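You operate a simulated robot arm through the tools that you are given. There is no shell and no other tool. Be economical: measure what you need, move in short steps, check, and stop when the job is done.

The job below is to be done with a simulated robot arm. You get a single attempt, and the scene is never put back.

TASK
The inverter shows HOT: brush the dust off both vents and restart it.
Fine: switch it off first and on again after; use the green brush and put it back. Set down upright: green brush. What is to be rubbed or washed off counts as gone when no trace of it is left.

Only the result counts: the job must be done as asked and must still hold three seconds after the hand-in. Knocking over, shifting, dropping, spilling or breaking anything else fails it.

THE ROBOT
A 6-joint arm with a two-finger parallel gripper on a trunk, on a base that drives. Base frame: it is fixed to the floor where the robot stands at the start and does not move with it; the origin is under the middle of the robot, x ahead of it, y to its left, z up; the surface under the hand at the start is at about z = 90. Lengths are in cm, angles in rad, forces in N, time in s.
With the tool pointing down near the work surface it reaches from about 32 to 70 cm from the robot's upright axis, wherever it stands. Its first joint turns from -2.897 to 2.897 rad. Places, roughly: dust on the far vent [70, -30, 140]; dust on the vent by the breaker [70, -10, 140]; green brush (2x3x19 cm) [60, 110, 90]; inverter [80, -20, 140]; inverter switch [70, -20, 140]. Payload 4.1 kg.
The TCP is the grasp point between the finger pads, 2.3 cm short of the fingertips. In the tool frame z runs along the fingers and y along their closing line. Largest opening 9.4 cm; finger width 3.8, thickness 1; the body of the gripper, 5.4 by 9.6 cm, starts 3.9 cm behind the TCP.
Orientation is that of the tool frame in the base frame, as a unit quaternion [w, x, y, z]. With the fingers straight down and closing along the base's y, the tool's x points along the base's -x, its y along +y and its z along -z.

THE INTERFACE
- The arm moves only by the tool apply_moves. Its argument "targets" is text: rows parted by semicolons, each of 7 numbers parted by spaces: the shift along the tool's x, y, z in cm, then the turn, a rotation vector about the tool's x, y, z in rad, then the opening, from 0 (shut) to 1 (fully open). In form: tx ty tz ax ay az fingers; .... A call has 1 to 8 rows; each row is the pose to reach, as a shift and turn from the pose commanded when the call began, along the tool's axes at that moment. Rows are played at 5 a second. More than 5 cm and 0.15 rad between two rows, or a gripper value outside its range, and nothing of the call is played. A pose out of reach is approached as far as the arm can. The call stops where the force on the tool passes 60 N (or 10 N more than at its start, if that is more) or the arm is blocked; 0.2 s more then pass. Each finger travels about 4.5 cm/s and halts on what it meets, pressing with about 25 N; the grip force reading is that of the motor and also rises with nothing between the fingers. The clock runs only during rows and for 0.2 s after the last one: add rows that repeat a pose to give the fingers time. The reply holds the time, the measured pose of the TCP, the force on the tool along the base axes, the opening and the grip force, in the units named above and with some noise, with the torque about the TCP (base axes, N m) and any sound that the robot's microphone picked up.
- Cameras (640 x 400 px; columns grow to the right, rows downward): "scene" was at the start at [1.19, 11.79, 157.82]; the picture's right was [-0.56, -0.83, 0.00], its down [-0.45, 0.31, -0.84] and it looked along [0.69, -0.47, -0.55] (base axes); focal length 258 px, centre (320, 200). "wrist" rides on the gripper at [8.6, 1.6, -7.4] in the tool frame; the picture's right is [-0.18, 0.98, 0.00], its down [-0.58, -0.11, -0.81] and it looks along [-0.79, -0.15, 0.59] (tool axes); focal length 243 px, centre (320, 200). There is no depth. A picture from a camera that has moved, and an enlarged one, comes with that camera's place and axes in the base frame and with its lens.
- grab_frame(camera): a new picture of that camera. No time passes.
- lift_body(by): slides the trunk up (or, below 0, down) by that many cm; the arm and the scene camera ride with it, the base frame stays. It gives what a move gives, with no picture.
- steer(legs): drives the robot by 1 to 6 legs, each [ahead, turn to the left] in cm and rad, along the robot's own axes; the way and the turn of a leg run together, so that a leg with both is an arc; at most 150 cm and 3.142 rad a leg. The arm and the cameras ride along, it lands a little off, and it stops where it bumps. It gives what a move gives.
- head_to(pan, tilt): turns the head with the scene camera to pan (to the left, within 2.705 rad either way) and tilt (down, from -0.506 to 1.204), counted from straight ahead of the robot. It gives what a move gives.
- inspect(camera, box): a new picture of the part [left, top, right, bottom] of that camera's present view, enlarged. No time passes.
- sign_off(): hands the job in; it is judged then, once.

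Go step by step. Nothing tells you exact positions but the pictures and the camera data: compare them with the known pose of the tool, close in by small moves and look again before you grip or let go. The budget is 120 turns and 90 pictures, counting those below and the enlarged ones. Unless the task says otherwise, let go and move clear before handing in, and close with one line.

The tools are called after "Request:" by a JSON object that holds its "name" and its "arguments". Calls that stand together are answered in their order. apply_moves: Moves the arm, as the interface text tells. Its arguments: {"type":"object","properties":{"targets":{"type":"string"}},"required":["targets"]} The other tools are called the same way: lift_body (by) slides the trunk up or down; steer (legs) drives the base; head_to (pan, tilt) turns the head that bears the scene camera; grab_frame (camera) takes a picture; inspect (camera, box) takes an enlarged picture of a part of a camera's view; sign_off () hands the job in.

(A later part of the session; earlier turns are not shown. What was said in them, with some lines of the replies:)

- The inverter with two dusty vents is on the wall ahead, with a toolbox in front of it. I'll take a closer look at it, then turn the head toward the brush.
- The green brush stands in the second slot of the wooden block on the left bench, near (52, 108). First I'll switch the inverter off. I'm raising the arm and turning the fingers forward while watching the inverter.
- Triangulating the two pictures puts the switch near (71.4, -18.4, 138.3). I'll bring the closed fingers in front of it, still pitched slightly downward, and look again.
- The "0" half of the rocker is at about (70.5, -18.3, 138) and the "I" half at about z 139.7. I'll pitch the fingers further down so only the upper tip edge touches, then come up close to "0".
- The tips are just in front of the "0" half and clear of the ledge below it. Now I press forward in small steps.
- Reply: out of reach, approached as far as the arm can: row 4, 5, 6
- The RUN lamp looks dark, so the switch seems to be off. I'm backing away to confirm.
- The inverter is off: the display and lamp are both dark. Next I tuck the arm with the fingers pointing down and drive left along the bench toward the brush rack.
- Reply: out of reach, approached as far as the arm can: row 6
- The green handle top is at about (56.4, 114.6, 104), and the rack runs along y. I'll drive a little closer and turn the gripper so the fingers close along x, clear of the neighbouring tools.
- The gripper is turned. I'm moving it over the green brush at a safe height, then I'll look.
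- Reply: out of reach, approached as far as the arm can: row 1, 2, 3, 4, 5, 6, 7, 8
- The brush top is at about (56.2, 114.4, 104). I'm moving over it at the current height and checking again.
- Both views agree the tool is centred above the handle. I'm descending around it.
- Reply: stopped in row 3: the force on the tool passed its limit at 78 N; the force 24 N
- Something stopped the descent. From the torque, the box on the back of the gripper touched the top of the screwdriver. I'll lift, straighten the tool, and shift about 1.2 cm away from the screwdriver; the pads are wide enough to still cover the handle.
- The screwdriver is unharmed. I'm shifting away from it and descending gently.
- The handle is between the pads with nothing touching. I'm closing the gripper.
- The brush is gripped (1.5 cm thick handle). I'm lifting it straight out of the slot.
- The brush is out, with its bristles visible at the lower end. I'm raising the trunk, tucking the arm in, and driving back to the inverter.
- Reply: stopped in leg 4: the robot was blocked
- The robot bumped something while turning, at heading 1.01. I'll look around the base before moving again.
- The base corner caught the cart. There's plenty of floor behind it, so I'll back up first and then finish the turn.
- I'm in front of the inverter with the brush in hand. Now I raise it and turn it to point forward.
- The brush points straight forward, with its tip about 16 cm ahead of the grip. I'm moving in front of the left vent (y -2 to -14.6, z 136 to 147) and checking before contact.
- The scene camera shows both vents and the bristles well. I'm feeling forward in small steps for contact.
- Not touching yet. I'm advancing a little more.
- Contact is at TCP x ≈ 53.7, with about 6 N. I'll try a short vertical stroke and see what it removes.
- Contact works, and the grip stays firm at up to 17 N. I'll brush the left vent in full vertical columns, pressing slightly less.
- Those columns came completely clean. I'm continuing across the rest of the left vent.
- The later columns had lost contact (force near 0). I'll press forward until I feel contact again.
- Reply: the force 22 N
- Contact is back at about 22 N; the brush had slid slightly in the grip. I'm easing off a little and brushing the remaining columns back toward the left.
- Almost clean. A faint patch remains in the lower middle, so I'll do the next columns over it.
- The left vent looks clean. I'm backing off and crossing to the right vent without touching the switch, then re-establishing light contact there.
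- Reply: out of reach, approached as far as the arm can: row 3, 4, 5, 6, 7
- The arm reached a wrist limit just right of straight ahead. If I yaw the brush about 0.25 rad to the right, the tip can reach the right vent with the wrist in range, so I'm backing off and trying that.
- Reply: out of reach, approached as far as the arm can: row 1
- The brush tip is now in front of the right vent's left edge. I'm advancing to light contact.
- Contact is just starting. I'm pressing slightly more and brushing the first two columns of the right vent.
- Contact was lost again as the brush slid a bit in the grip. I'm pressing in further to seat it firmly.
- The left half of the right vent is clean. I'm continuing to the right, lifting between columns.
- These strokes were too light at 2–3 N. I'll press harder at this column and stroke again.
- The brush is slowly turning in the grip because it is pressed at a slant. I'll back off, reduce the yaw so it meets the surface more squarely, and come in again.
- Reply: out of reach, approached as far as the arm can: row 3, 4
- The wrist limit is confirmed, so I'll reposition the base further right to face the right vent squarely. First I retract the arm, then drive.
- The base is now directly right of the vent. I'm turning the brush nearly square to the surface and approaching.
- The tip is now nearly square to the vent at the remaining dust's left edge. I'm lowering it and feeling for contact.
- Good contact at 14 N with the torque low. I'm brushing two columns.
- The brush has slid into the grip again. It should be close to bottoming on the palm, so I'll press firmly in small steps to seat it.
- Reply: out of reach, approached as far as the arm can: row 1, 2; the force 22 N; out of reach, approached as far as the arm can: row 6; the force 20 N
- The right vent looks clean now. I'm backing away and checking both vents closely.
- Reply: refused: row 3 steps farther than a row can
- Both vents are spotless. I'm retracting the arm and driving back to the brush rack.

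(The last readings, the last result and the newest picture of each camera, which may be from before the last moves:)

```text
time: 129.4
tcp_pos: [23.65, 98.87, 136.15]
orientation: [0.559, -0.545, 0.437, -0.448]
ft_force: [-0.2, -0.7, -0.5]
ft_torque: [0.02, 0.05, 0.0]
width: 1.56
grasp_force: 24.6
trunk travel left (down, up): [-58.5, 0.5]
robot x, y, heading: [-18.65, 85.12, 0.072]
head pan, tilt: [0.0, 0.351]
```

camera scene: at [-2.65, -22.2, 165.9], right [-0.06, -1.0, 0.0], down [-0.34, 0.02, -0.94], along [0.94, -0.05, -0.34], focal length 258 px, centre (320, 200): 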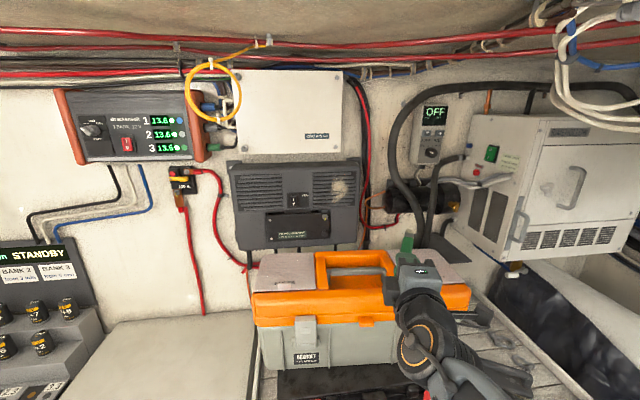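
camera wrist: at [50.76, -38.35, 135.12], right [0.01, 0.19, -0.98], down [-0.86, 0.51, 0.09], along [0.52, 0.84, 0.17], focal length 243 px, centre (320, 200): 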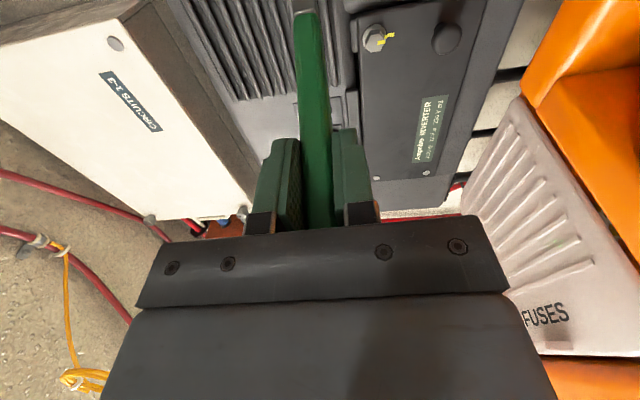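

Request:
{"name": "steer", "arguments": {"legs": [[0, -0.07], [18.5, 0]]}}

Request:
{"name": "apply_moves", "arguments": {"targets": "0 0 -0.6 -0.145 0 0 0; 0 0 -1.2 -0.29 0 0 0; 0 0 -1.8 -0.435 0 0 0; 0 0 -2.4 -0.58 0 0 0; 0 0 -3 -0.725 0 0 0; 0 0 -3.6 -0.87 0 0 0; 0 0 -4.2 -1.015 0 0 0; 0 0 -4.8 -1.16 0 0 0"}}

Request:
{"name": "apply_moves", "arguments": {"targets": "0 0 0 -0.145 0 0 0; 0 0 0 -0.29 0 0 0; 0 0 0 -0.42 0 0 0"}}

Request:
{"name": "head_to", "arguments": {"pan": 0.3, "tilt": 0.6}}

Request:
{"name": "grab_frame", "arguments": {"camera": "scene"}}

Request:
{"name": "grab_frame", "arguments": {"camera": "wrist"}}

```text
time: 131.4
tcp_pos: [43.03, 95.97, 136.11]
orientation: [0.542, -0.53, 0.455, -0.466]
ft_force: [0.1, -0.1, 0.1]
ft_torque: [0.02, 0.05, 0.01]
width: 1.53
grasp_force: 25.3
trunk travel left (down, up): [-58.5, 0.5]
robot x, y, heading: [-0.5, 85.14, 0.001]
head pan, tilt: [0.0, 0.351]
```

```text
time: 133.2
tcp_pos: [38.39, 95.4, 135.92]
orientation: [-0.163, 0.741, -0.636, 0.139]
ft_force: [-0.6, -0.8, -0.9]
ft_torque: [0.02, -0.01, -0.02]
width: 1.53
grasp_force: 24.8
trunk travel left (down, up): [-58.5, 0.5]
robot x, y, heading: [-0.16, 85.12, 0.0]
head pan, tilt: [0.0, 0.351]
```

```text
time: 134.0
tcp_pos: [38.39, 95.22, 136.05]
orientation: [-0.005, 0.759, -0.651, 0.005]
ft_force: [0.0, 0.0, 0.1]
ft_torque: [-0.02, -0.01, 0.0]
width: 1.56
grasp_force: 25.2
trunk travel left (down, up): [-58.5, 0.5]
robot x, y, heading: [0.02, 85.03, 0.003]
head pan, tilt: [0.0, 0.351]
```

```text
time: 134.8
tcp_pos: [38.23, 95.34, 135.89]
orientation: [-0.006, 0.759, -0.651, 0.005]
ft_force: [0.0, 0.1, -0.5]
ft_torque: [0.03, 0.03, -0.03]
width: 1.55
grasp_force: 24.6
trunk travel left (down, up): [-58.5, 0.5]
robot x, y, heading: [-0.14, 85.3, 0.002]
head pan, tilt: [0.3, 0.6]
```

```text
25 pictures are left
camera scene: at [2.26, 104.13, 163.63], right [0.3, -0.96, 0.0], down [-0.54, -0.17, -0.83], along [0.79, 0.24, -0.56], focal length 258 px, centre (320, 200)
```

scene: 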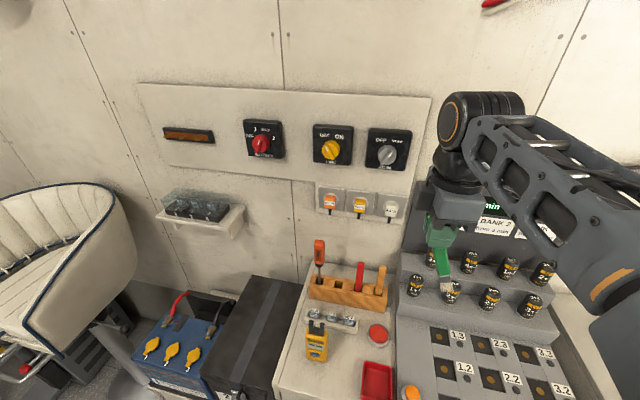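

```text
24 pictures are left
camera wrist: at [37.77, 86.46, 143.45], right [-1.0, 0.03, -0.02], down [0.01, 0.59, 0.81], along [0.04, 0.81, -0.59], focal length 243 px, centre (320, 200)
```

wrist: 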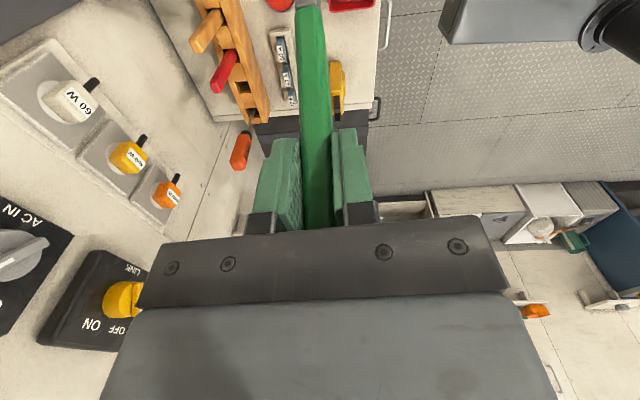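

The tool is pointing down and the brush leans within the grip toward the tool's +x. I'll fix the yaw and tilt the tool until the brush hangs vertical, then measure.

Request:
{"name": "apply_moves", "arguments": {"targets": "0 0 0 0 0 0.08 0; 0 0 0 0 0 0.153 0"}}

Request:
{"name": "apply_moves", "arguments": {"targets": "-3 0 0 0 -0.1 0 0; -6 0 0 0 -0.2 0 0; -10 0 0 0 -0.3 0 0"}}

Request:
{"name": "inspect", "arguments": {"camera": "scene", "box": [300, 160, 500, 310]}}

```text
time: 135.4
tcp_pos: [38.3, 95.18, 136.05]
orientation: [0.006, -0.706, 0.708, -0.004]
ft_force: [-0.8, 0.3, -0.5]
ft_torque: [0.03, -0.01, -0.03]
width: 1.53
grasp_force: 25.3
trunk travel left (down, up): [-58.5, 0.5]
robot x, y, heading: [0.1, 85.02, -0.003]
head pan, tilt: [0.3, 0.6]
```

```text
time: 136.2
tcp_pos: [38.3, 105.59, 136.01]
orientation: [-0.113, 0.699, -0.699, -0.101]
ft_force: [-0.4, -0.6, -0.1]
ft_torque: [0.03, -0.01, -0.03]
width: 1.53
grasp_force: 25.2
trunk travel left (down, up): [-58.5, 0.5]
robot x, y, heading: [-0.37, 84.98, 0.002]
head pan, tilt: [0.3, 0.6]
```

```text
2.67 times, centred on (400, 235) of scene
camera zoom: at [2.27, 104.19, 163.61], right [0.3, -0.95, 0.0], down [-0.54, -0.17, -0.82], along [0.79, 0.24, -0.57], focal length 687 px, centre (107, 107)
```

zoom: 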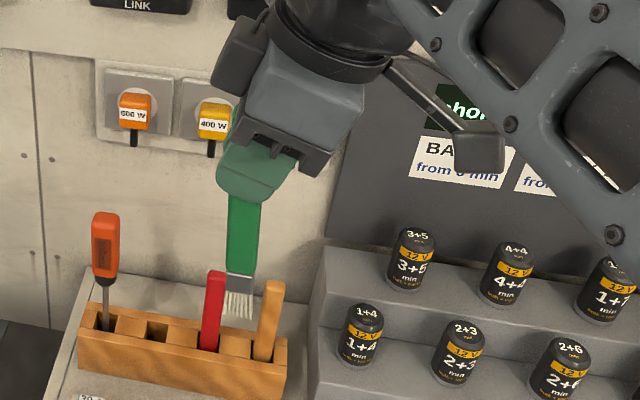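

The brush is nearly vertical now, with about 0.12 rad of residual lean. I'm moving it above its empty slot, near (56.8, 114.4), staying above the other handles.

Request:
{"name": "apply_moves", "arguments": {"targets": "-1.46 -3.7 1.92 0 0 0 0; -2.92 -7.4 3.84 0 0 0 0; -4.37 -11.1 5.75 0 0 0 0; -5.83 -14.8 7.67 0 0 0 0; -7.29 -18.5 9.59 0 0 0 0"}}

Request:
{"name": "inspect", "arguments": {"camera": "scene", "box": [280, 180, 420, 310]}}

Request:
{"name": "grab_frame", "arguments": {"camera": "wrist"}}

```text
time: 137.4
tcp_pos: [56.97, 115.03, 129.38]
orientation: [-0.111, 0.7, -0.698, -0.102]
ft_force: [-0.2, -0.2, -1.3]
ft_torque: [0.03, 0.01, 0.0]
width: 1.52
grasp_force: 25.0
trunk travel left (down, up): [-58.5, 0.5]
robot x, y, heading: [0.06, 84.91, 0.002]
head pan, tilt: [0.3, 0.6]
```

```text
3.08 times, centred on (350, 245) of scene
camera zoom: at [2.42, 104.23, 163.61], right [0.3, -0.96, 0.0], down [-0.54, -0.17, -0.82], along [0.79, 0.24, -0.57], focal length 792 px, centre (228, 62)
```

zoom: 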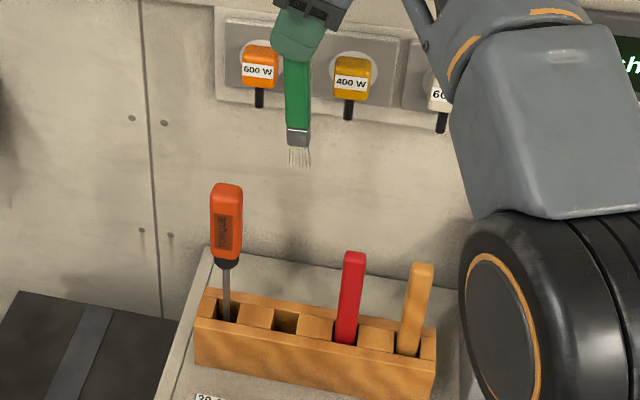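

```text
21 pictures are left
camera wrist: at [55.14, 104.48, 133.85], right [-0.98, 0.18, 0.04], down [0.1, 0.32, 0.94], along [0.15, 0.93, -0.33], focal length 243 px, centre (320, 200)
```

wrist: 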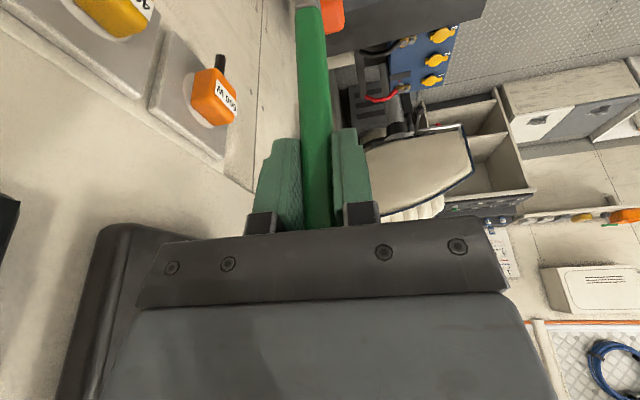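

The tip is at about (56.8, 113.8, 114) and the slot at about (56.9, 114.2). I'm correcting slightly and lowering to just above the slot.

Request:
{"name": "apply_moves", "arguments": {"targets": "1.1 0.2 3.84 0 0 0 0; 2.2 0.2 7.7 0 0 0 0; 3.3 0.2 11.5 0 0 0 0; 4.4 0.2 15.4 0 0 0 0; 5.5 0.2 18.7 0 0 0 0"}}

Request:
{"name": "inspect", "arguments": {"camera": "scene", "box": [290, 215, 400, 315]}}

```text
time: 138.6
tcp_pos: [57.01, 115.23, 109.94]
orientation: [-0.113, 0.699, -0.699, -0.101]
ft_force: [0.0, 0.4, 0.2]
ft_torque: [-0.01, -0.01, 0.02]
width: 1.55
grasp_force: 25.3
trunk travel left (down, up): [-58.5, 0.5]
robot x, y, heading: [-0.06, 85.28, 0.002]
head pan, tilt: [0.3, 0.6]
```

```text
4.00 times, centred on (345, 265) of scene
camera zoom: at [2.3, 104.15, 163.62], right [0.3, -0.96, 0.0], down [-0.54, -0.17, -0.82], along [0.79, 0.24, -0.57], focal length 1030 px, centre (220, -60)
```

zoom: 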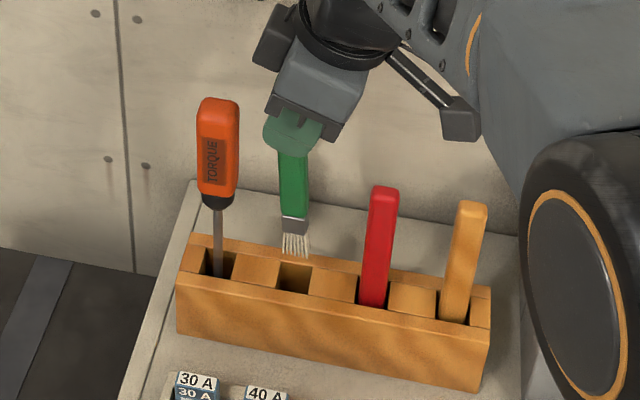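

The tip lines up with the slot, but the fit is tight, so I'll remove the residual lean first while keeping the tip in place.

Request:
{"name": "apply_moves", "arguments": {"targets": "0.7 0.2 -0.22 0 -0.055 0 0; 1.43 0.2 -0.44 0 -0.11 0 0"}}

Request:
{"name": "inspect", "arguments": {"camera": "scene", "box": [290, 215, 400, 315]}}

Request:
{"name": "inspect", "arguments": {"camera": "wrist", "box": [220, 0, 420, 240]}}

```text
time: 139.2
tcp_pos: [56.83, 113.85, 109.87]
orientation: [-0.151, 0.692, -0.692, -0.14]
ft_force: [0.2, -0.4, -0.7]
ft_torque: [0.0, 0.0, -0.02]
width: 1.55
grasp_force: 24.8
trunk travel left (down, up): [-58.5, 0.5]
robot x, y, heading: [0.31, 85.04, -0.002]
head pan, tilt: [0.3, 0.6]
```

```text
4.00 times, centred on (345, 265) of scene
camera zoom: at [2.28, 104.11, 163.62], right [0.3, -0.96, 0.0], down [-0.54, -0.17, -0.83], along [0.79, 0.24, -0.56], focal length 1030 px, centre (220, -60)
```

zoom: 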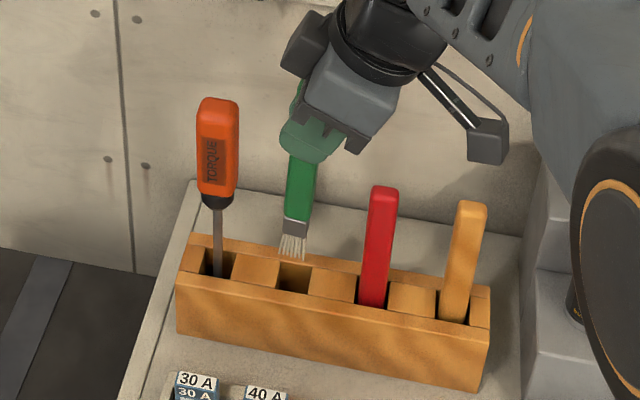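

```text
1.67 times, centred on (320, 120) of wrist
camera zoom: at [55.01, 102.94, 113.16], right [-0.98, 0.17, 0.06], down [0.09, 0.21, 0.97], along [0.15, 0.96, -0.22], focal length 404 px, centre (320, 333)
```

zoom: 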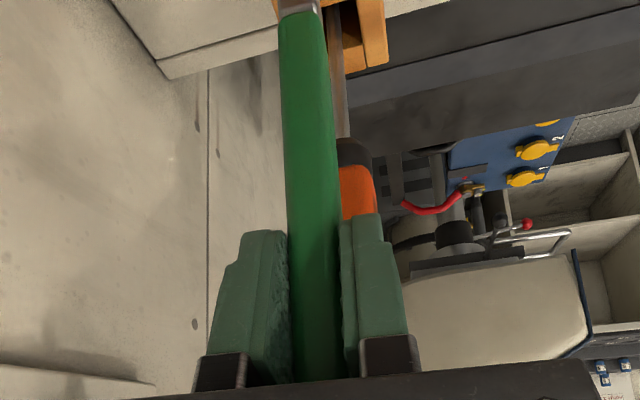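

The brush is now practically vertical above the slot. I'm lowering it gently, nudging 0.25 cm to −y.

Request:
{"name": "apply_moves", "arguments": {"targets": "0.63 0 0.8 0 0 0 0; 1.03 0 1.73 0 0 0 0; 1.43 0 2.65 0 0 0 0; 1.83 0 3.57 0 0 0 0"}}

Request:
{"name": "inspect", "arguments": {"camera": "scene", "box": [290, 215, 400, 315]}}

```text
time: 140.2
tcp_pos: [56.73, 113.75, 105.76]
orientation: [-0.15, 0.692, -0.692, -0.14]
ft_force: [-0.1, -0.4, -0.5]
ft_torque: [-0.01, -0.01, -0.02]
width: 1.54
grasp_force: 24.9
trunk travel left (down, up): [-58.5, 0.5]
robot x, y, heading: [0.01, 84.98, -0.0]
head pan, tilt: [0.3, 0.6]
```

```text
4.00 times, centred on (345, 265) of scene
camera zoom: at [2.28, 104.14, 163.62], right [0.3, -0.96, 0.0], down [-0.54, -0.17, -0.82], along [0.79, 0.24, -0.57], focal length 1030 px, centre (220, -60)
```

zoom: 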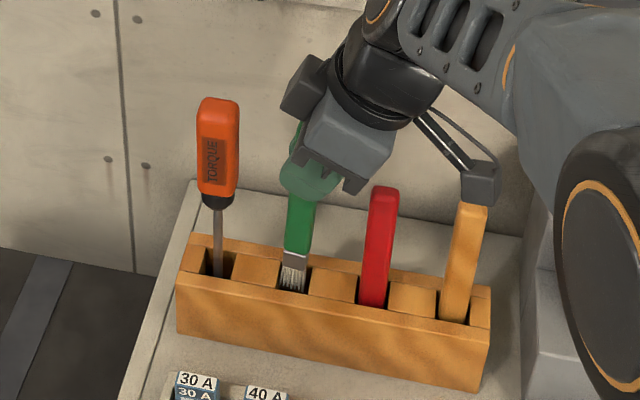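

The bristles have entered the slot freely. I'm lowering another 1.5 cm, still with camera clearance over the wooden handle.

Request:
{"name": "apply_moves", "arguments": {"targets": "0.3 0 0.69 0 0 0 0; 0.6 0 1.38 0 0 0 0"}}

Request:
{"name": "apply_moves", "arguments": {"targets": "0.05 0 0.2 0 0.05 0 0; 0.1 0 0.45 0 0.1 0 0"}}

Request:
{"name": "inspect", "arguments": {"camera": "scene", "box": [290, 215, 400, 315]}}

```text
time: 140.8
tcp_pos: [56.92, 113.52, 104.17]
orientation: [-0.15, 0.693, -0.691, -0.139]
ft_force: [0.1, -0.5, -0.5]
ft_torque: [-0.02, -0.01, 0.01]
width: 1.56
grasp_force: 25.3
trunk travel left (down, up): [-58.5, 0.5]
robot x, y, heading: [0.24, 85.08, -0.002]
head pan, tilt: [0.3, 0.6]
```

```text
time: 141.4
tcp_pos: [57.02, 113.66, 103.77]
orientation: [-0.115, 0.699, -0.698, -0.104]
ft_force: [-1.3, 6.5, 1.8]
ft_torque: [0.78, 0.07, 0.02]
width: 1.54
grasp_force: 24.5
trunk travel left (down, up): [-58.5, 0.5]
robot x, y, heading: [0.25, 84.94, 0.003]
head pan, tilt: [0.3, 0.6]
```

```text
4.00 times, centred on (345, 265) of scene
camera zoom: at [2.21, 104.25, 163.61], right [0.3, -0.95, 0.0], down [-0.54, -0.17, -0.83], along [0.79, 0.24, -0.56], focal length 1030 px, centre (220, -60)
```

zoom: 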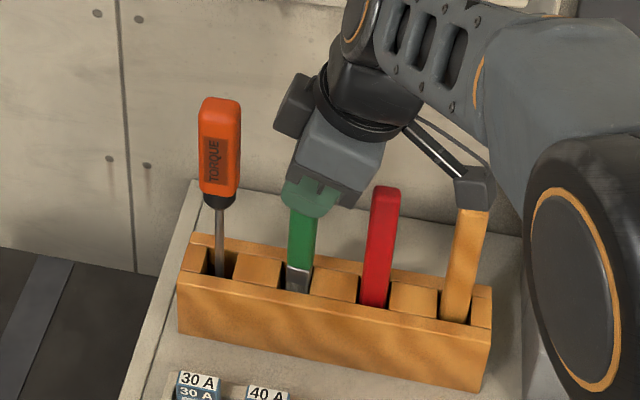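

The slot is turning the brush upright in the grip with only modest force. I'll keep lowering and uprighting in small steps.

Request:
{"name": "apply_moves", "arguments": {"targets": "0.2 0 0.6 0 0 0 0; 0.3 0 1.15 0 0.05 0 0; 0.3 0 1.3 0 0.1 0 0"}}

```text
time: 142.2
tcp_pos: [57.06, 113.89, 102.49]
orientation: [0.081, -0.703, 0.704, 0.068]
ft_force: [-0.1, 4.9, 1.9]
ft_torque: [0.8, 0.02, 0.03]
width: 1.57
grasp_force: 25.2
trunk travel left (down, up): [-58.5, 0.5]
robot x, y, heading: [-0.15, 84.85, 0.0]
head pan, tilt: [0.3, 0.6]
```

Request:
{"name": "apply_moves", "arguments": {"targets": "0.1 0 0.6 0 0 0 0; 0.15 0 1.0 0 0.05 0 0; 0.15 0 1.2 0 0.1 0 0"}}

Request:
{"name": "inspect", "arguments": {"camera": "scene", "box": [290, 215, 400, 315]}}

```text
time: 143.0
tcp_pos: [56.82, 113.91, 101.22]
orientation: [0.045, -0.705, 0.707, 0.034]
ft_force: [0.1, 5.7, 0.0]
ft_torque: [0.81, -0.09, 0.07]
width: 1.54
grasp_force: 25.2
trunk travel left (down, up): [-58.5, 0.5]
robot x, y, heading: [0.01, 85.04, 0.004]
head pan, tilt: [0.3, 0.6]
```

```text
4.00 times, centred on (345, 265) of scene
camera zoom: at [2.26, 104.22, 163.61], right [0.3, -0.95, 0.0], down [-0.54, -0.17, -0.82], along [0.79, 0.24, -0.57], focal length 1030 px, centre (220, -60)
```

zoom: 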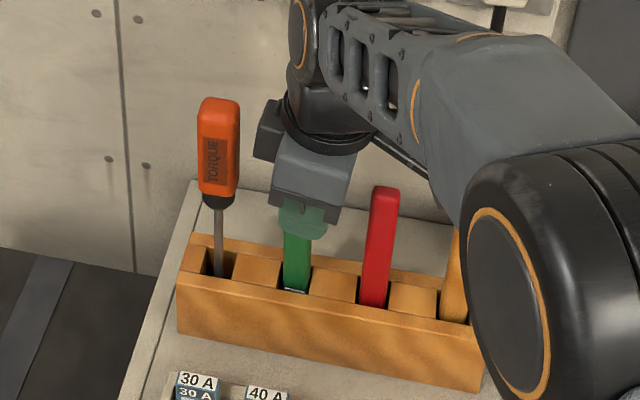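

Request:
{"name": "apply_moves", "arguments": {"targets": "0.08 0 0.5 0 0 0 0; 0.13 0 1.0 0 0 0 0; 0.18 0 1.5 0 0 0 0"}}

Request:
{"name": "inspect", "arguments": {"camera": "scene", "box": [290, 215, 400, 315]}}

```text
time: 143.8
tcp_pos: [56.85, 113.67, 100.17]
orientation: [-0.048, 0.706, -0.706, -0.034]
ft_force: [-1.4, 1.0, 22.5]
ft_torque: [0.3, 0.17, 0.13]
width: 1.6
grasp_force: 25.1
trunk travel left (down, up): [-58.5, 0.5]
robot x, y, heading: [0.25, 84.96, 0.0]
head pan, tilt: [0.3, 0.6]
```

```text
4.00 times, centred on (345, 265) of scene
camera zoom: at [2.05, 104.03, 163.69], right [0.3, -0.96, 0.0], down [-0.54, -0.17, -0.83], along [0.79, 0.24, -0.56], focal length 1030 px, centre (220, -60)
```

zoom: 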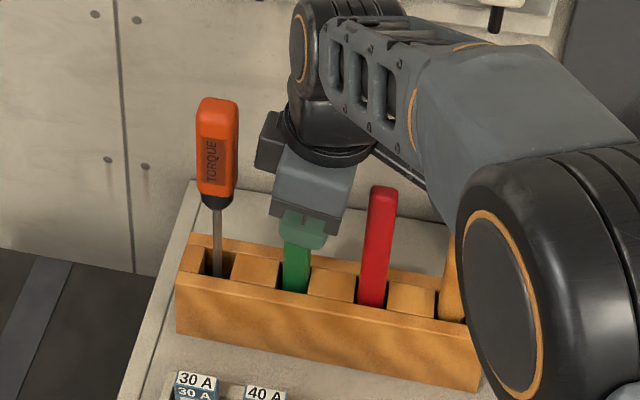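

The brush has bottomed in its slot. I'm easing off, opening the fingers, and lifting clear straight up.

Request:
{"name": "apply_moves", "arguments": {"targets": "-0.02 0 -0.2 0 0 0 0; -0.02 0 -0.2 0 0 0 0.3; -0.02 0 -0.2 0 0 0 0.5; -0.02 0 -0.2 0 0 0 0.5; -0.02 0 -0.2 0 0 0 0.5"}}

Request:
{"name": "apply_moves", "arguments": {"targets": "-0.2 0 -2 0 0 0 0.5; -0.4 0 -5 0 0 0 0.5; -0.8 0 -9 0 0 0 0.5; -1.2 0 -13 0 0 0 0.5; -1.6 0 -17 0 0 0 0.5"}}

Request:
{"name": "inspect", "arguments": {"camera": "scene", "box": [290, 215, 400, 315]}}

```text
time: 145.0
tcp_pos: [56.93, 113.85, 100.14]
orientation: [0.045, -0.705, 0.707, 0.034]
ft_force: [0.0, -0.9, 6.0]
ft_torque: [-0.01, -0.02, -0.01]
width: 4.7
grasp_force: 0.1
trunk travel left (down, up): [-58.5, 0.5]
robot x, y, heading: [0.1, 84.95, 0.0]
head pan, tilt: [0.3, 0.6]
```

```text
time: 146.2
tcp_pos: [56.55, 113.66, 117.09]
orientation: [-0.045, 0.706, -0.706, -0.035]
ft_force: [-0.7, -0.4, -0.4]
ft_torque: [0.01, 0.01, 0.01]
width: 4.71
grasp_force: 0.0
trunk travel left (down, up): [-58.5, 0.5]
robot x, y, heading: [0.09, 84.84, -0.005]
head pan, tilt: [0.3, 0.6]
```

```text
4.00 times, centred on (345, 265) of scene
camera zoom: at [2.24, 104.14, 163.62], right [0.3, -0.96, 0.0], down [-0.54, -0.17, -0.83], along [0.79, 0.24, -0.56], focal length 1030 px, centre (220, -60)
```

zoom: 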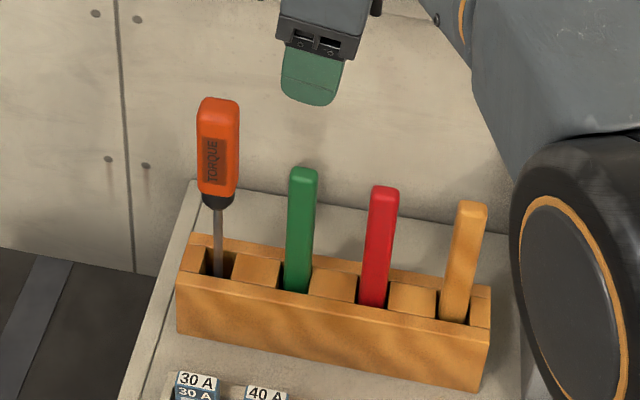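

The brush stands upright in its slot with everything else undisturbed. I'm tucking the arm, turning the gripper back and driving to the inverter.

Request:
{"name": "apply_moves", "arguments": {"targets": "3 2.8 -1.2 0 0.03 0 0.3; 6.5 5.6 -2.4 0 0.06 0 0; 10 8.4 -3.6 0 0.1 0 0; 13.5 11.2 -4.8 0 0.1 0 0; 17 14 -6 0 0.1 0 0; 20.5 17 -7 0 0.1 0 0; 24 20 -8 0 0.1 0 0"}}

Request:
{"name": "apply_moves", "arguments": {"targets": "0 0 0 0 0 0.145 0; 0 0 0 0 0 0.29 0; 0 0 0 0 0 0.435 0; 0 0 0 0 0 0.58 0; 0 0 0 0 0 0.725 0; 0 0 0 0 0 0.87 0; 0 0 0 0 0 1.015 0; 0 0 0 0 0 1.16 0"}}

Request:
{"name": "apply_moves", "arguments": {"targets": "0 0 0 0 0 0.14 0; 0 0 0 0 0 0.28 0; 0 0 0 0 0 0.41 0"}}

Request:
{"name": "steer", "arguments": {"legs": [[-9, 0], [0, 1.571], [-85, 0], [0, -1.571]]}}

```text
time: 147.8
tcp_pos: [36.25, 88.64, 122.04]
orientation: [0.01, -0.706, 0.708, -0.001]
ft_force: [-0.3, -0.4, 0.1]
ft_torque: [0.02, 0.0, -0.02]
width: 0.01
grasp_force: 25.3
trunk travel left (down, up): [-58.5, 0.5]
robot x, y, heading: [0.01, 85.26, -0.003]
head pan, tilt: [0.3, 0.6]
```

```text
time: 149.6
tcp_pos: [36.51, 88.89, 122.14]
orientation: [0.009, -0.201, 0.979, 0.005]
ft_force: [0.7, 0.4, 0.9]
ft_torque: [0.02, 0.01, -0.01]
width: 0.0
grasp_force: 25.2
trunk travel left (down, up): [-58.5, 0.5]
robot x, y, heading: [0.11, 85.06, -0.004]
head pan, tilt: [0.3, 0.6]
```

```text
time: 150.4
tcp_pos: [36.51, 88.86, 122.03]
orientation: [0.008, 0.002, 1.0, 0.007]
ft_force: [0.1, 0.2, -0.5]
ft_torque: [0.0, 0.0, 0.0]
width: 0.0
grasp_force: 25.2
trunk travel left (down, up): [-58.5, 0.5]
robot x, y, heading: [0.01, 85.04, -0.001]
head pan, tilt: [0.3, 0.6]
```

```text
time: 163.3
tcp_pos: [26.29, 1.06, 121.87]
orientation: [0.008, -0.002, 1.0, 0.006]
ft_force: [0.5, -0.5, 0.1]
ft_torque: [-0.01, 0.02, -0.01]
width: 0.01
grasp_force: 24.8
trunk travel left (down, up): [-58.5, 0.5]
robot x, y, heading: [-10.25, -3.16, 0.009]
head pan, tilt: [0.3, 0.6]
```

Request:
{"name": "steer", "arguments": {"legs": [[9, 0]]}}

Request:
{"name": "head_to", "arguments": {"pan": -0.3, "tilt": 0.35}}

Request:
{"name": "apply_moves", "arguments": {"targets": "0 -1 -2.5 0 -0.109 0 0; 0 -3 -5 0 -0.218 0 0; 0 -5 -7.5 0 -0.327 0 0; 0 -8 -10 0 -0.436 0 0; 0 -11 -12.5 0 -0.545 0 0; 0 -14 -15 0 -0.654 0 0; 0 -17 -17.5 0 -0.763 0 0; 0 -19 -19.5 0 -0.87 0 0"}}

```text
time: 164.4
tcp_pos: [35.52, 1.17, 121.94]
orientation: [0.007, -0.003, 1.0, 0.006]
ft_force: [-0.6, -0.3, 0.0]
ft_torque: [-0.04, 0.05, -0.01]
width: 0.0
grasp_force: 25.3
trunk travel left (down, up): [-58.5, 0.5]
robot x, y, heading: [-1.38, -3.1, 0.008]
head pan, tilt: [0.3, 0.6]
```

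```text
time: 165.4
tcp_pos: [35.44, 1.2, 122.06]
orientation: [0.008, -0.003, 1.0, 0.006]
ft_force: [-0.1, 0.2, 0.4]
ft_torque: [-0.04, 0.02, -0.01]
width: 0.0
grasp_force: 24.3
trunk travel left (down, up): [-58.5, 0.5]
robot x, y, heading: [-1.25, -3.26, 0.01]
head pan, tilt: [-0.3, 0.351]
```

```text
time: 167.2
tcp_pos: [35.48, -17.92, 141.65]
orientation: [0.429, -0.001, 0.903, 0.007]
ft_force: [-0.2, -0.2, -0.4]
ft_torque: [-0.02, -0.03, 0.0]
width: 0.01
grasp_force: 25.1
trunk travel left (down, up): [-58.5, 0.5]
robot x, y, heading: [-0.96, -3.13, 0.008]
head pan, tilt: [-0.3, 0.351]
```

Request:
{"name": "steer", "arguments": {"legs": [[2, 0]]}}

Request:
{"name": "apply_moves", "arguments": {"targets": "-2.6 -0.07 3.58 0 0 0 0; -5.2 -0.14 7.16 0 0 0 0; -7.8 -0.2 10.75 0 0 0 0; -10.4 -0.27 14.3 0 0 0 0; -13 -0.33 17.9 0 0 0 0; -15.6 -0.4 21.5 0 0 0 0"}}

Request:
{"name": "inspect", "arguments": {"camera": "wrist", "box": [220, 20, 420, 240]}}

```text
time: 168.0
tcp_pos: [37.61, -17.94, 141.62]
orientation: [0.428, -0.001, 0.904, 0.007]
ft_force: [0.8, -0.2, -0.2]
ft_torque: [0.0, 0.04, -0.01]
width: 0.02
grasp_force: 25.2
trunk travel left (down, up): [-58.5, 0.5]
robot x, y, heading: [1.05, -2.8, 0.009]
head pan, tilt: [-0.3, 0.351]
```

```text
time: 169.4
tcp_pos: [64.2, -18.36, 139.89]
orientation: [0.428, 0.0, 0.904, 0.008]
ft_force: [0.6, 0.8, -0.6]
ft_torque: [0.02, 0.04, -0.01]
width: 0.01
grasp_force: 25.2
trunk travel left (down, up): [-58.5, 0.5]
robot x, y, heading: [0.66, -2.75, 0.009]
head pan, tilt: [-0.3, 0.351]
```

```text
1.82 times, centred on (320, 130) of wrist
camera zoom: at [52.84, -16.74, 137.94], right [0.11, 0.98, 0.16], down [-0.25, -0.12, 0.96], along [0.96, -0.15, 0.24], focal length 441 px, centre (320, 327)
```

zoom: 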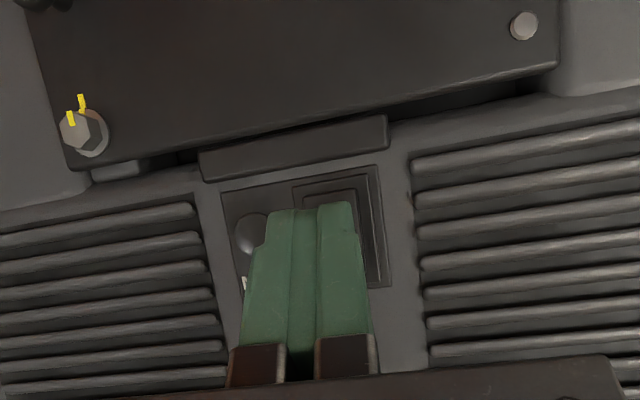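

The fingers are lined up in front of the rocker's upper "I" half. I'm pressing forward gently.

Request:
{"name": "apply_moves", "arguments": {"targets": "-1.42 0 1.42 0 0 0 0; -2.05 0 2.2 0 0 0 0; -2.3 0 2.51 0 0 0 0; -2.56 0 2.82 0 0 0 0; -2.81 0 3.13 0 0 0 0"}}

Request:
{"name": "grab_frame", "arguments": {"camera": "wrist"}}

```text
time: 170.6
tcp_pos: [67.97, -18.09, 140.26]
orientation: [0.428, -0.002, 0.904, 0.008]
ft_force: [-10.6, 0.5, -2.5]
ft_torque: [-0.07, 0.06, 0.0]
width: 0.0
grasp_force: 25.0
trunk travel left (down, up): [-58.5, 0.5]
robot x, y, heading: [0.52, -2.98, 0.011]
head pan, tilt: [-0.3, 0.351]
```

```text
11 pictures are left
camera wrist: at [56.63, -16.51, 138.35], right [0.11, 0.98, 0.15], down [-0.25, -0.12, 0.96], along [0.96, -0.14, 0.24], focal length 243 px, centre (320, 200)
```

wrist: 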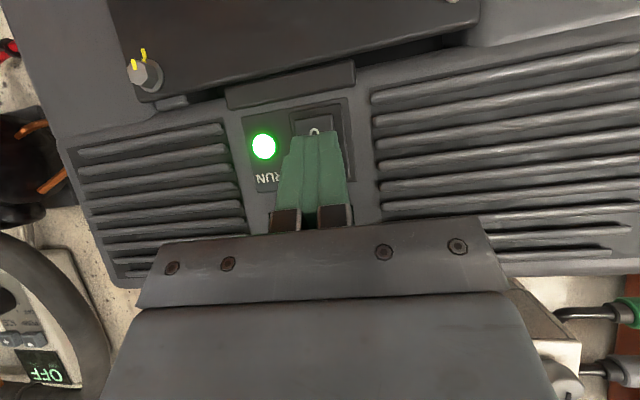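

The RUN lamp is now green. I'm backing off and confirming.

Request:
{"name": "apply_moves", "arguments": {"targets": "1 0 -2 0 0 0 0; 3 0 -6 0 0 0 0; 6 0 -9.8 0 0 0 0; 9 0 -13.5 0 0 0 0; 12 0 -17.3 0 0 0 0"}}

Request:
{"name": "inspect", "arguments": {"camera": "scene", "box": [240, 110, 440, 250]}}

Request:
{"name": "grab_frame", "arguments": {"camera": "wrist"}}

```text
time: 171.8
tcp_pos: [46.94, -18.55, 141.96]
orientation: [0.429, -0.002, 0.903, 0.008]
ft_force: [-0.7, 0.6, -0.4]
ft_torque: [-0.04, -0.01, 0.0]
width: 0.02
grasp_force: 24.6
trunk travel left (down, up): [-58.5, 0.5]
robot x, y, heading: [0.85, -3.58, 0.009]
head pan, tilt: [-0.3, 0.351]
```

```text
2.86 times, centred on (340, 180) of scene
camera zoom: at [3.39, 10.81, 165.9], right [-0.29, -0.96, 0.0], down [-0.33, 0.1, -0.94], along [0.9, -0.27, -0.34], focal length 736 px, centre (263, 257)
```

zoom: 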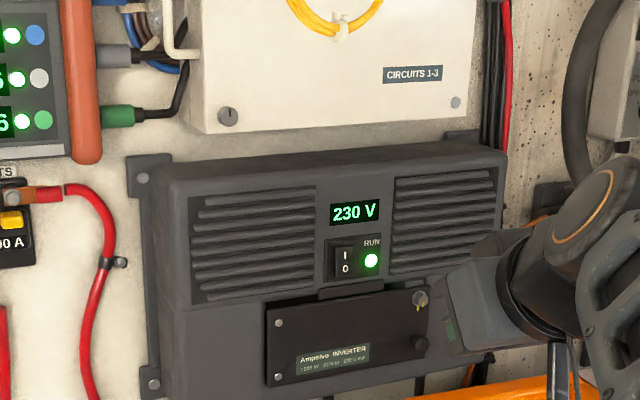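

```text
9 pictures are left
camera wrist: at [35.67, -17.01, 140.01], right [0.11, 0.98, 0.16], down [-0.26, -0.12, 0.96], along [0.96, -0.14, 0.24], focal length 243 px, centre (320, 200)
```

wrist: 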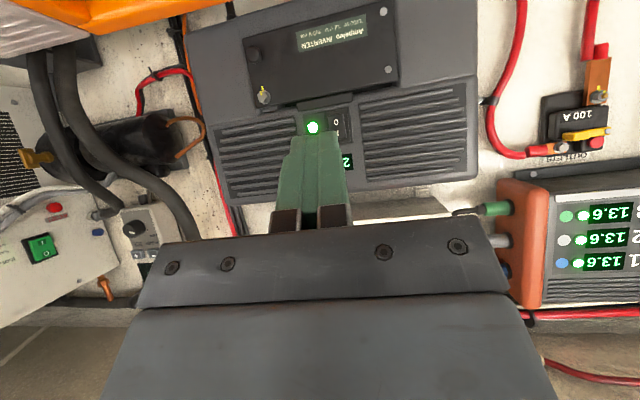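

The inverter shows 230 V with a green RUN lamp, both vents are clean, the brush is back upright in its slot, and the arm is clear. I'm handing in.

Request:
{"name": "sign_off", "arguments": {}}

```text
The job is handed in.
```

The inverter is restarted and no longer shows HOT: it reads 230 V with a green RUN lamp. I switched it off first, brushed both vents until no dust was visible, and put the green brush back upright in its slot.
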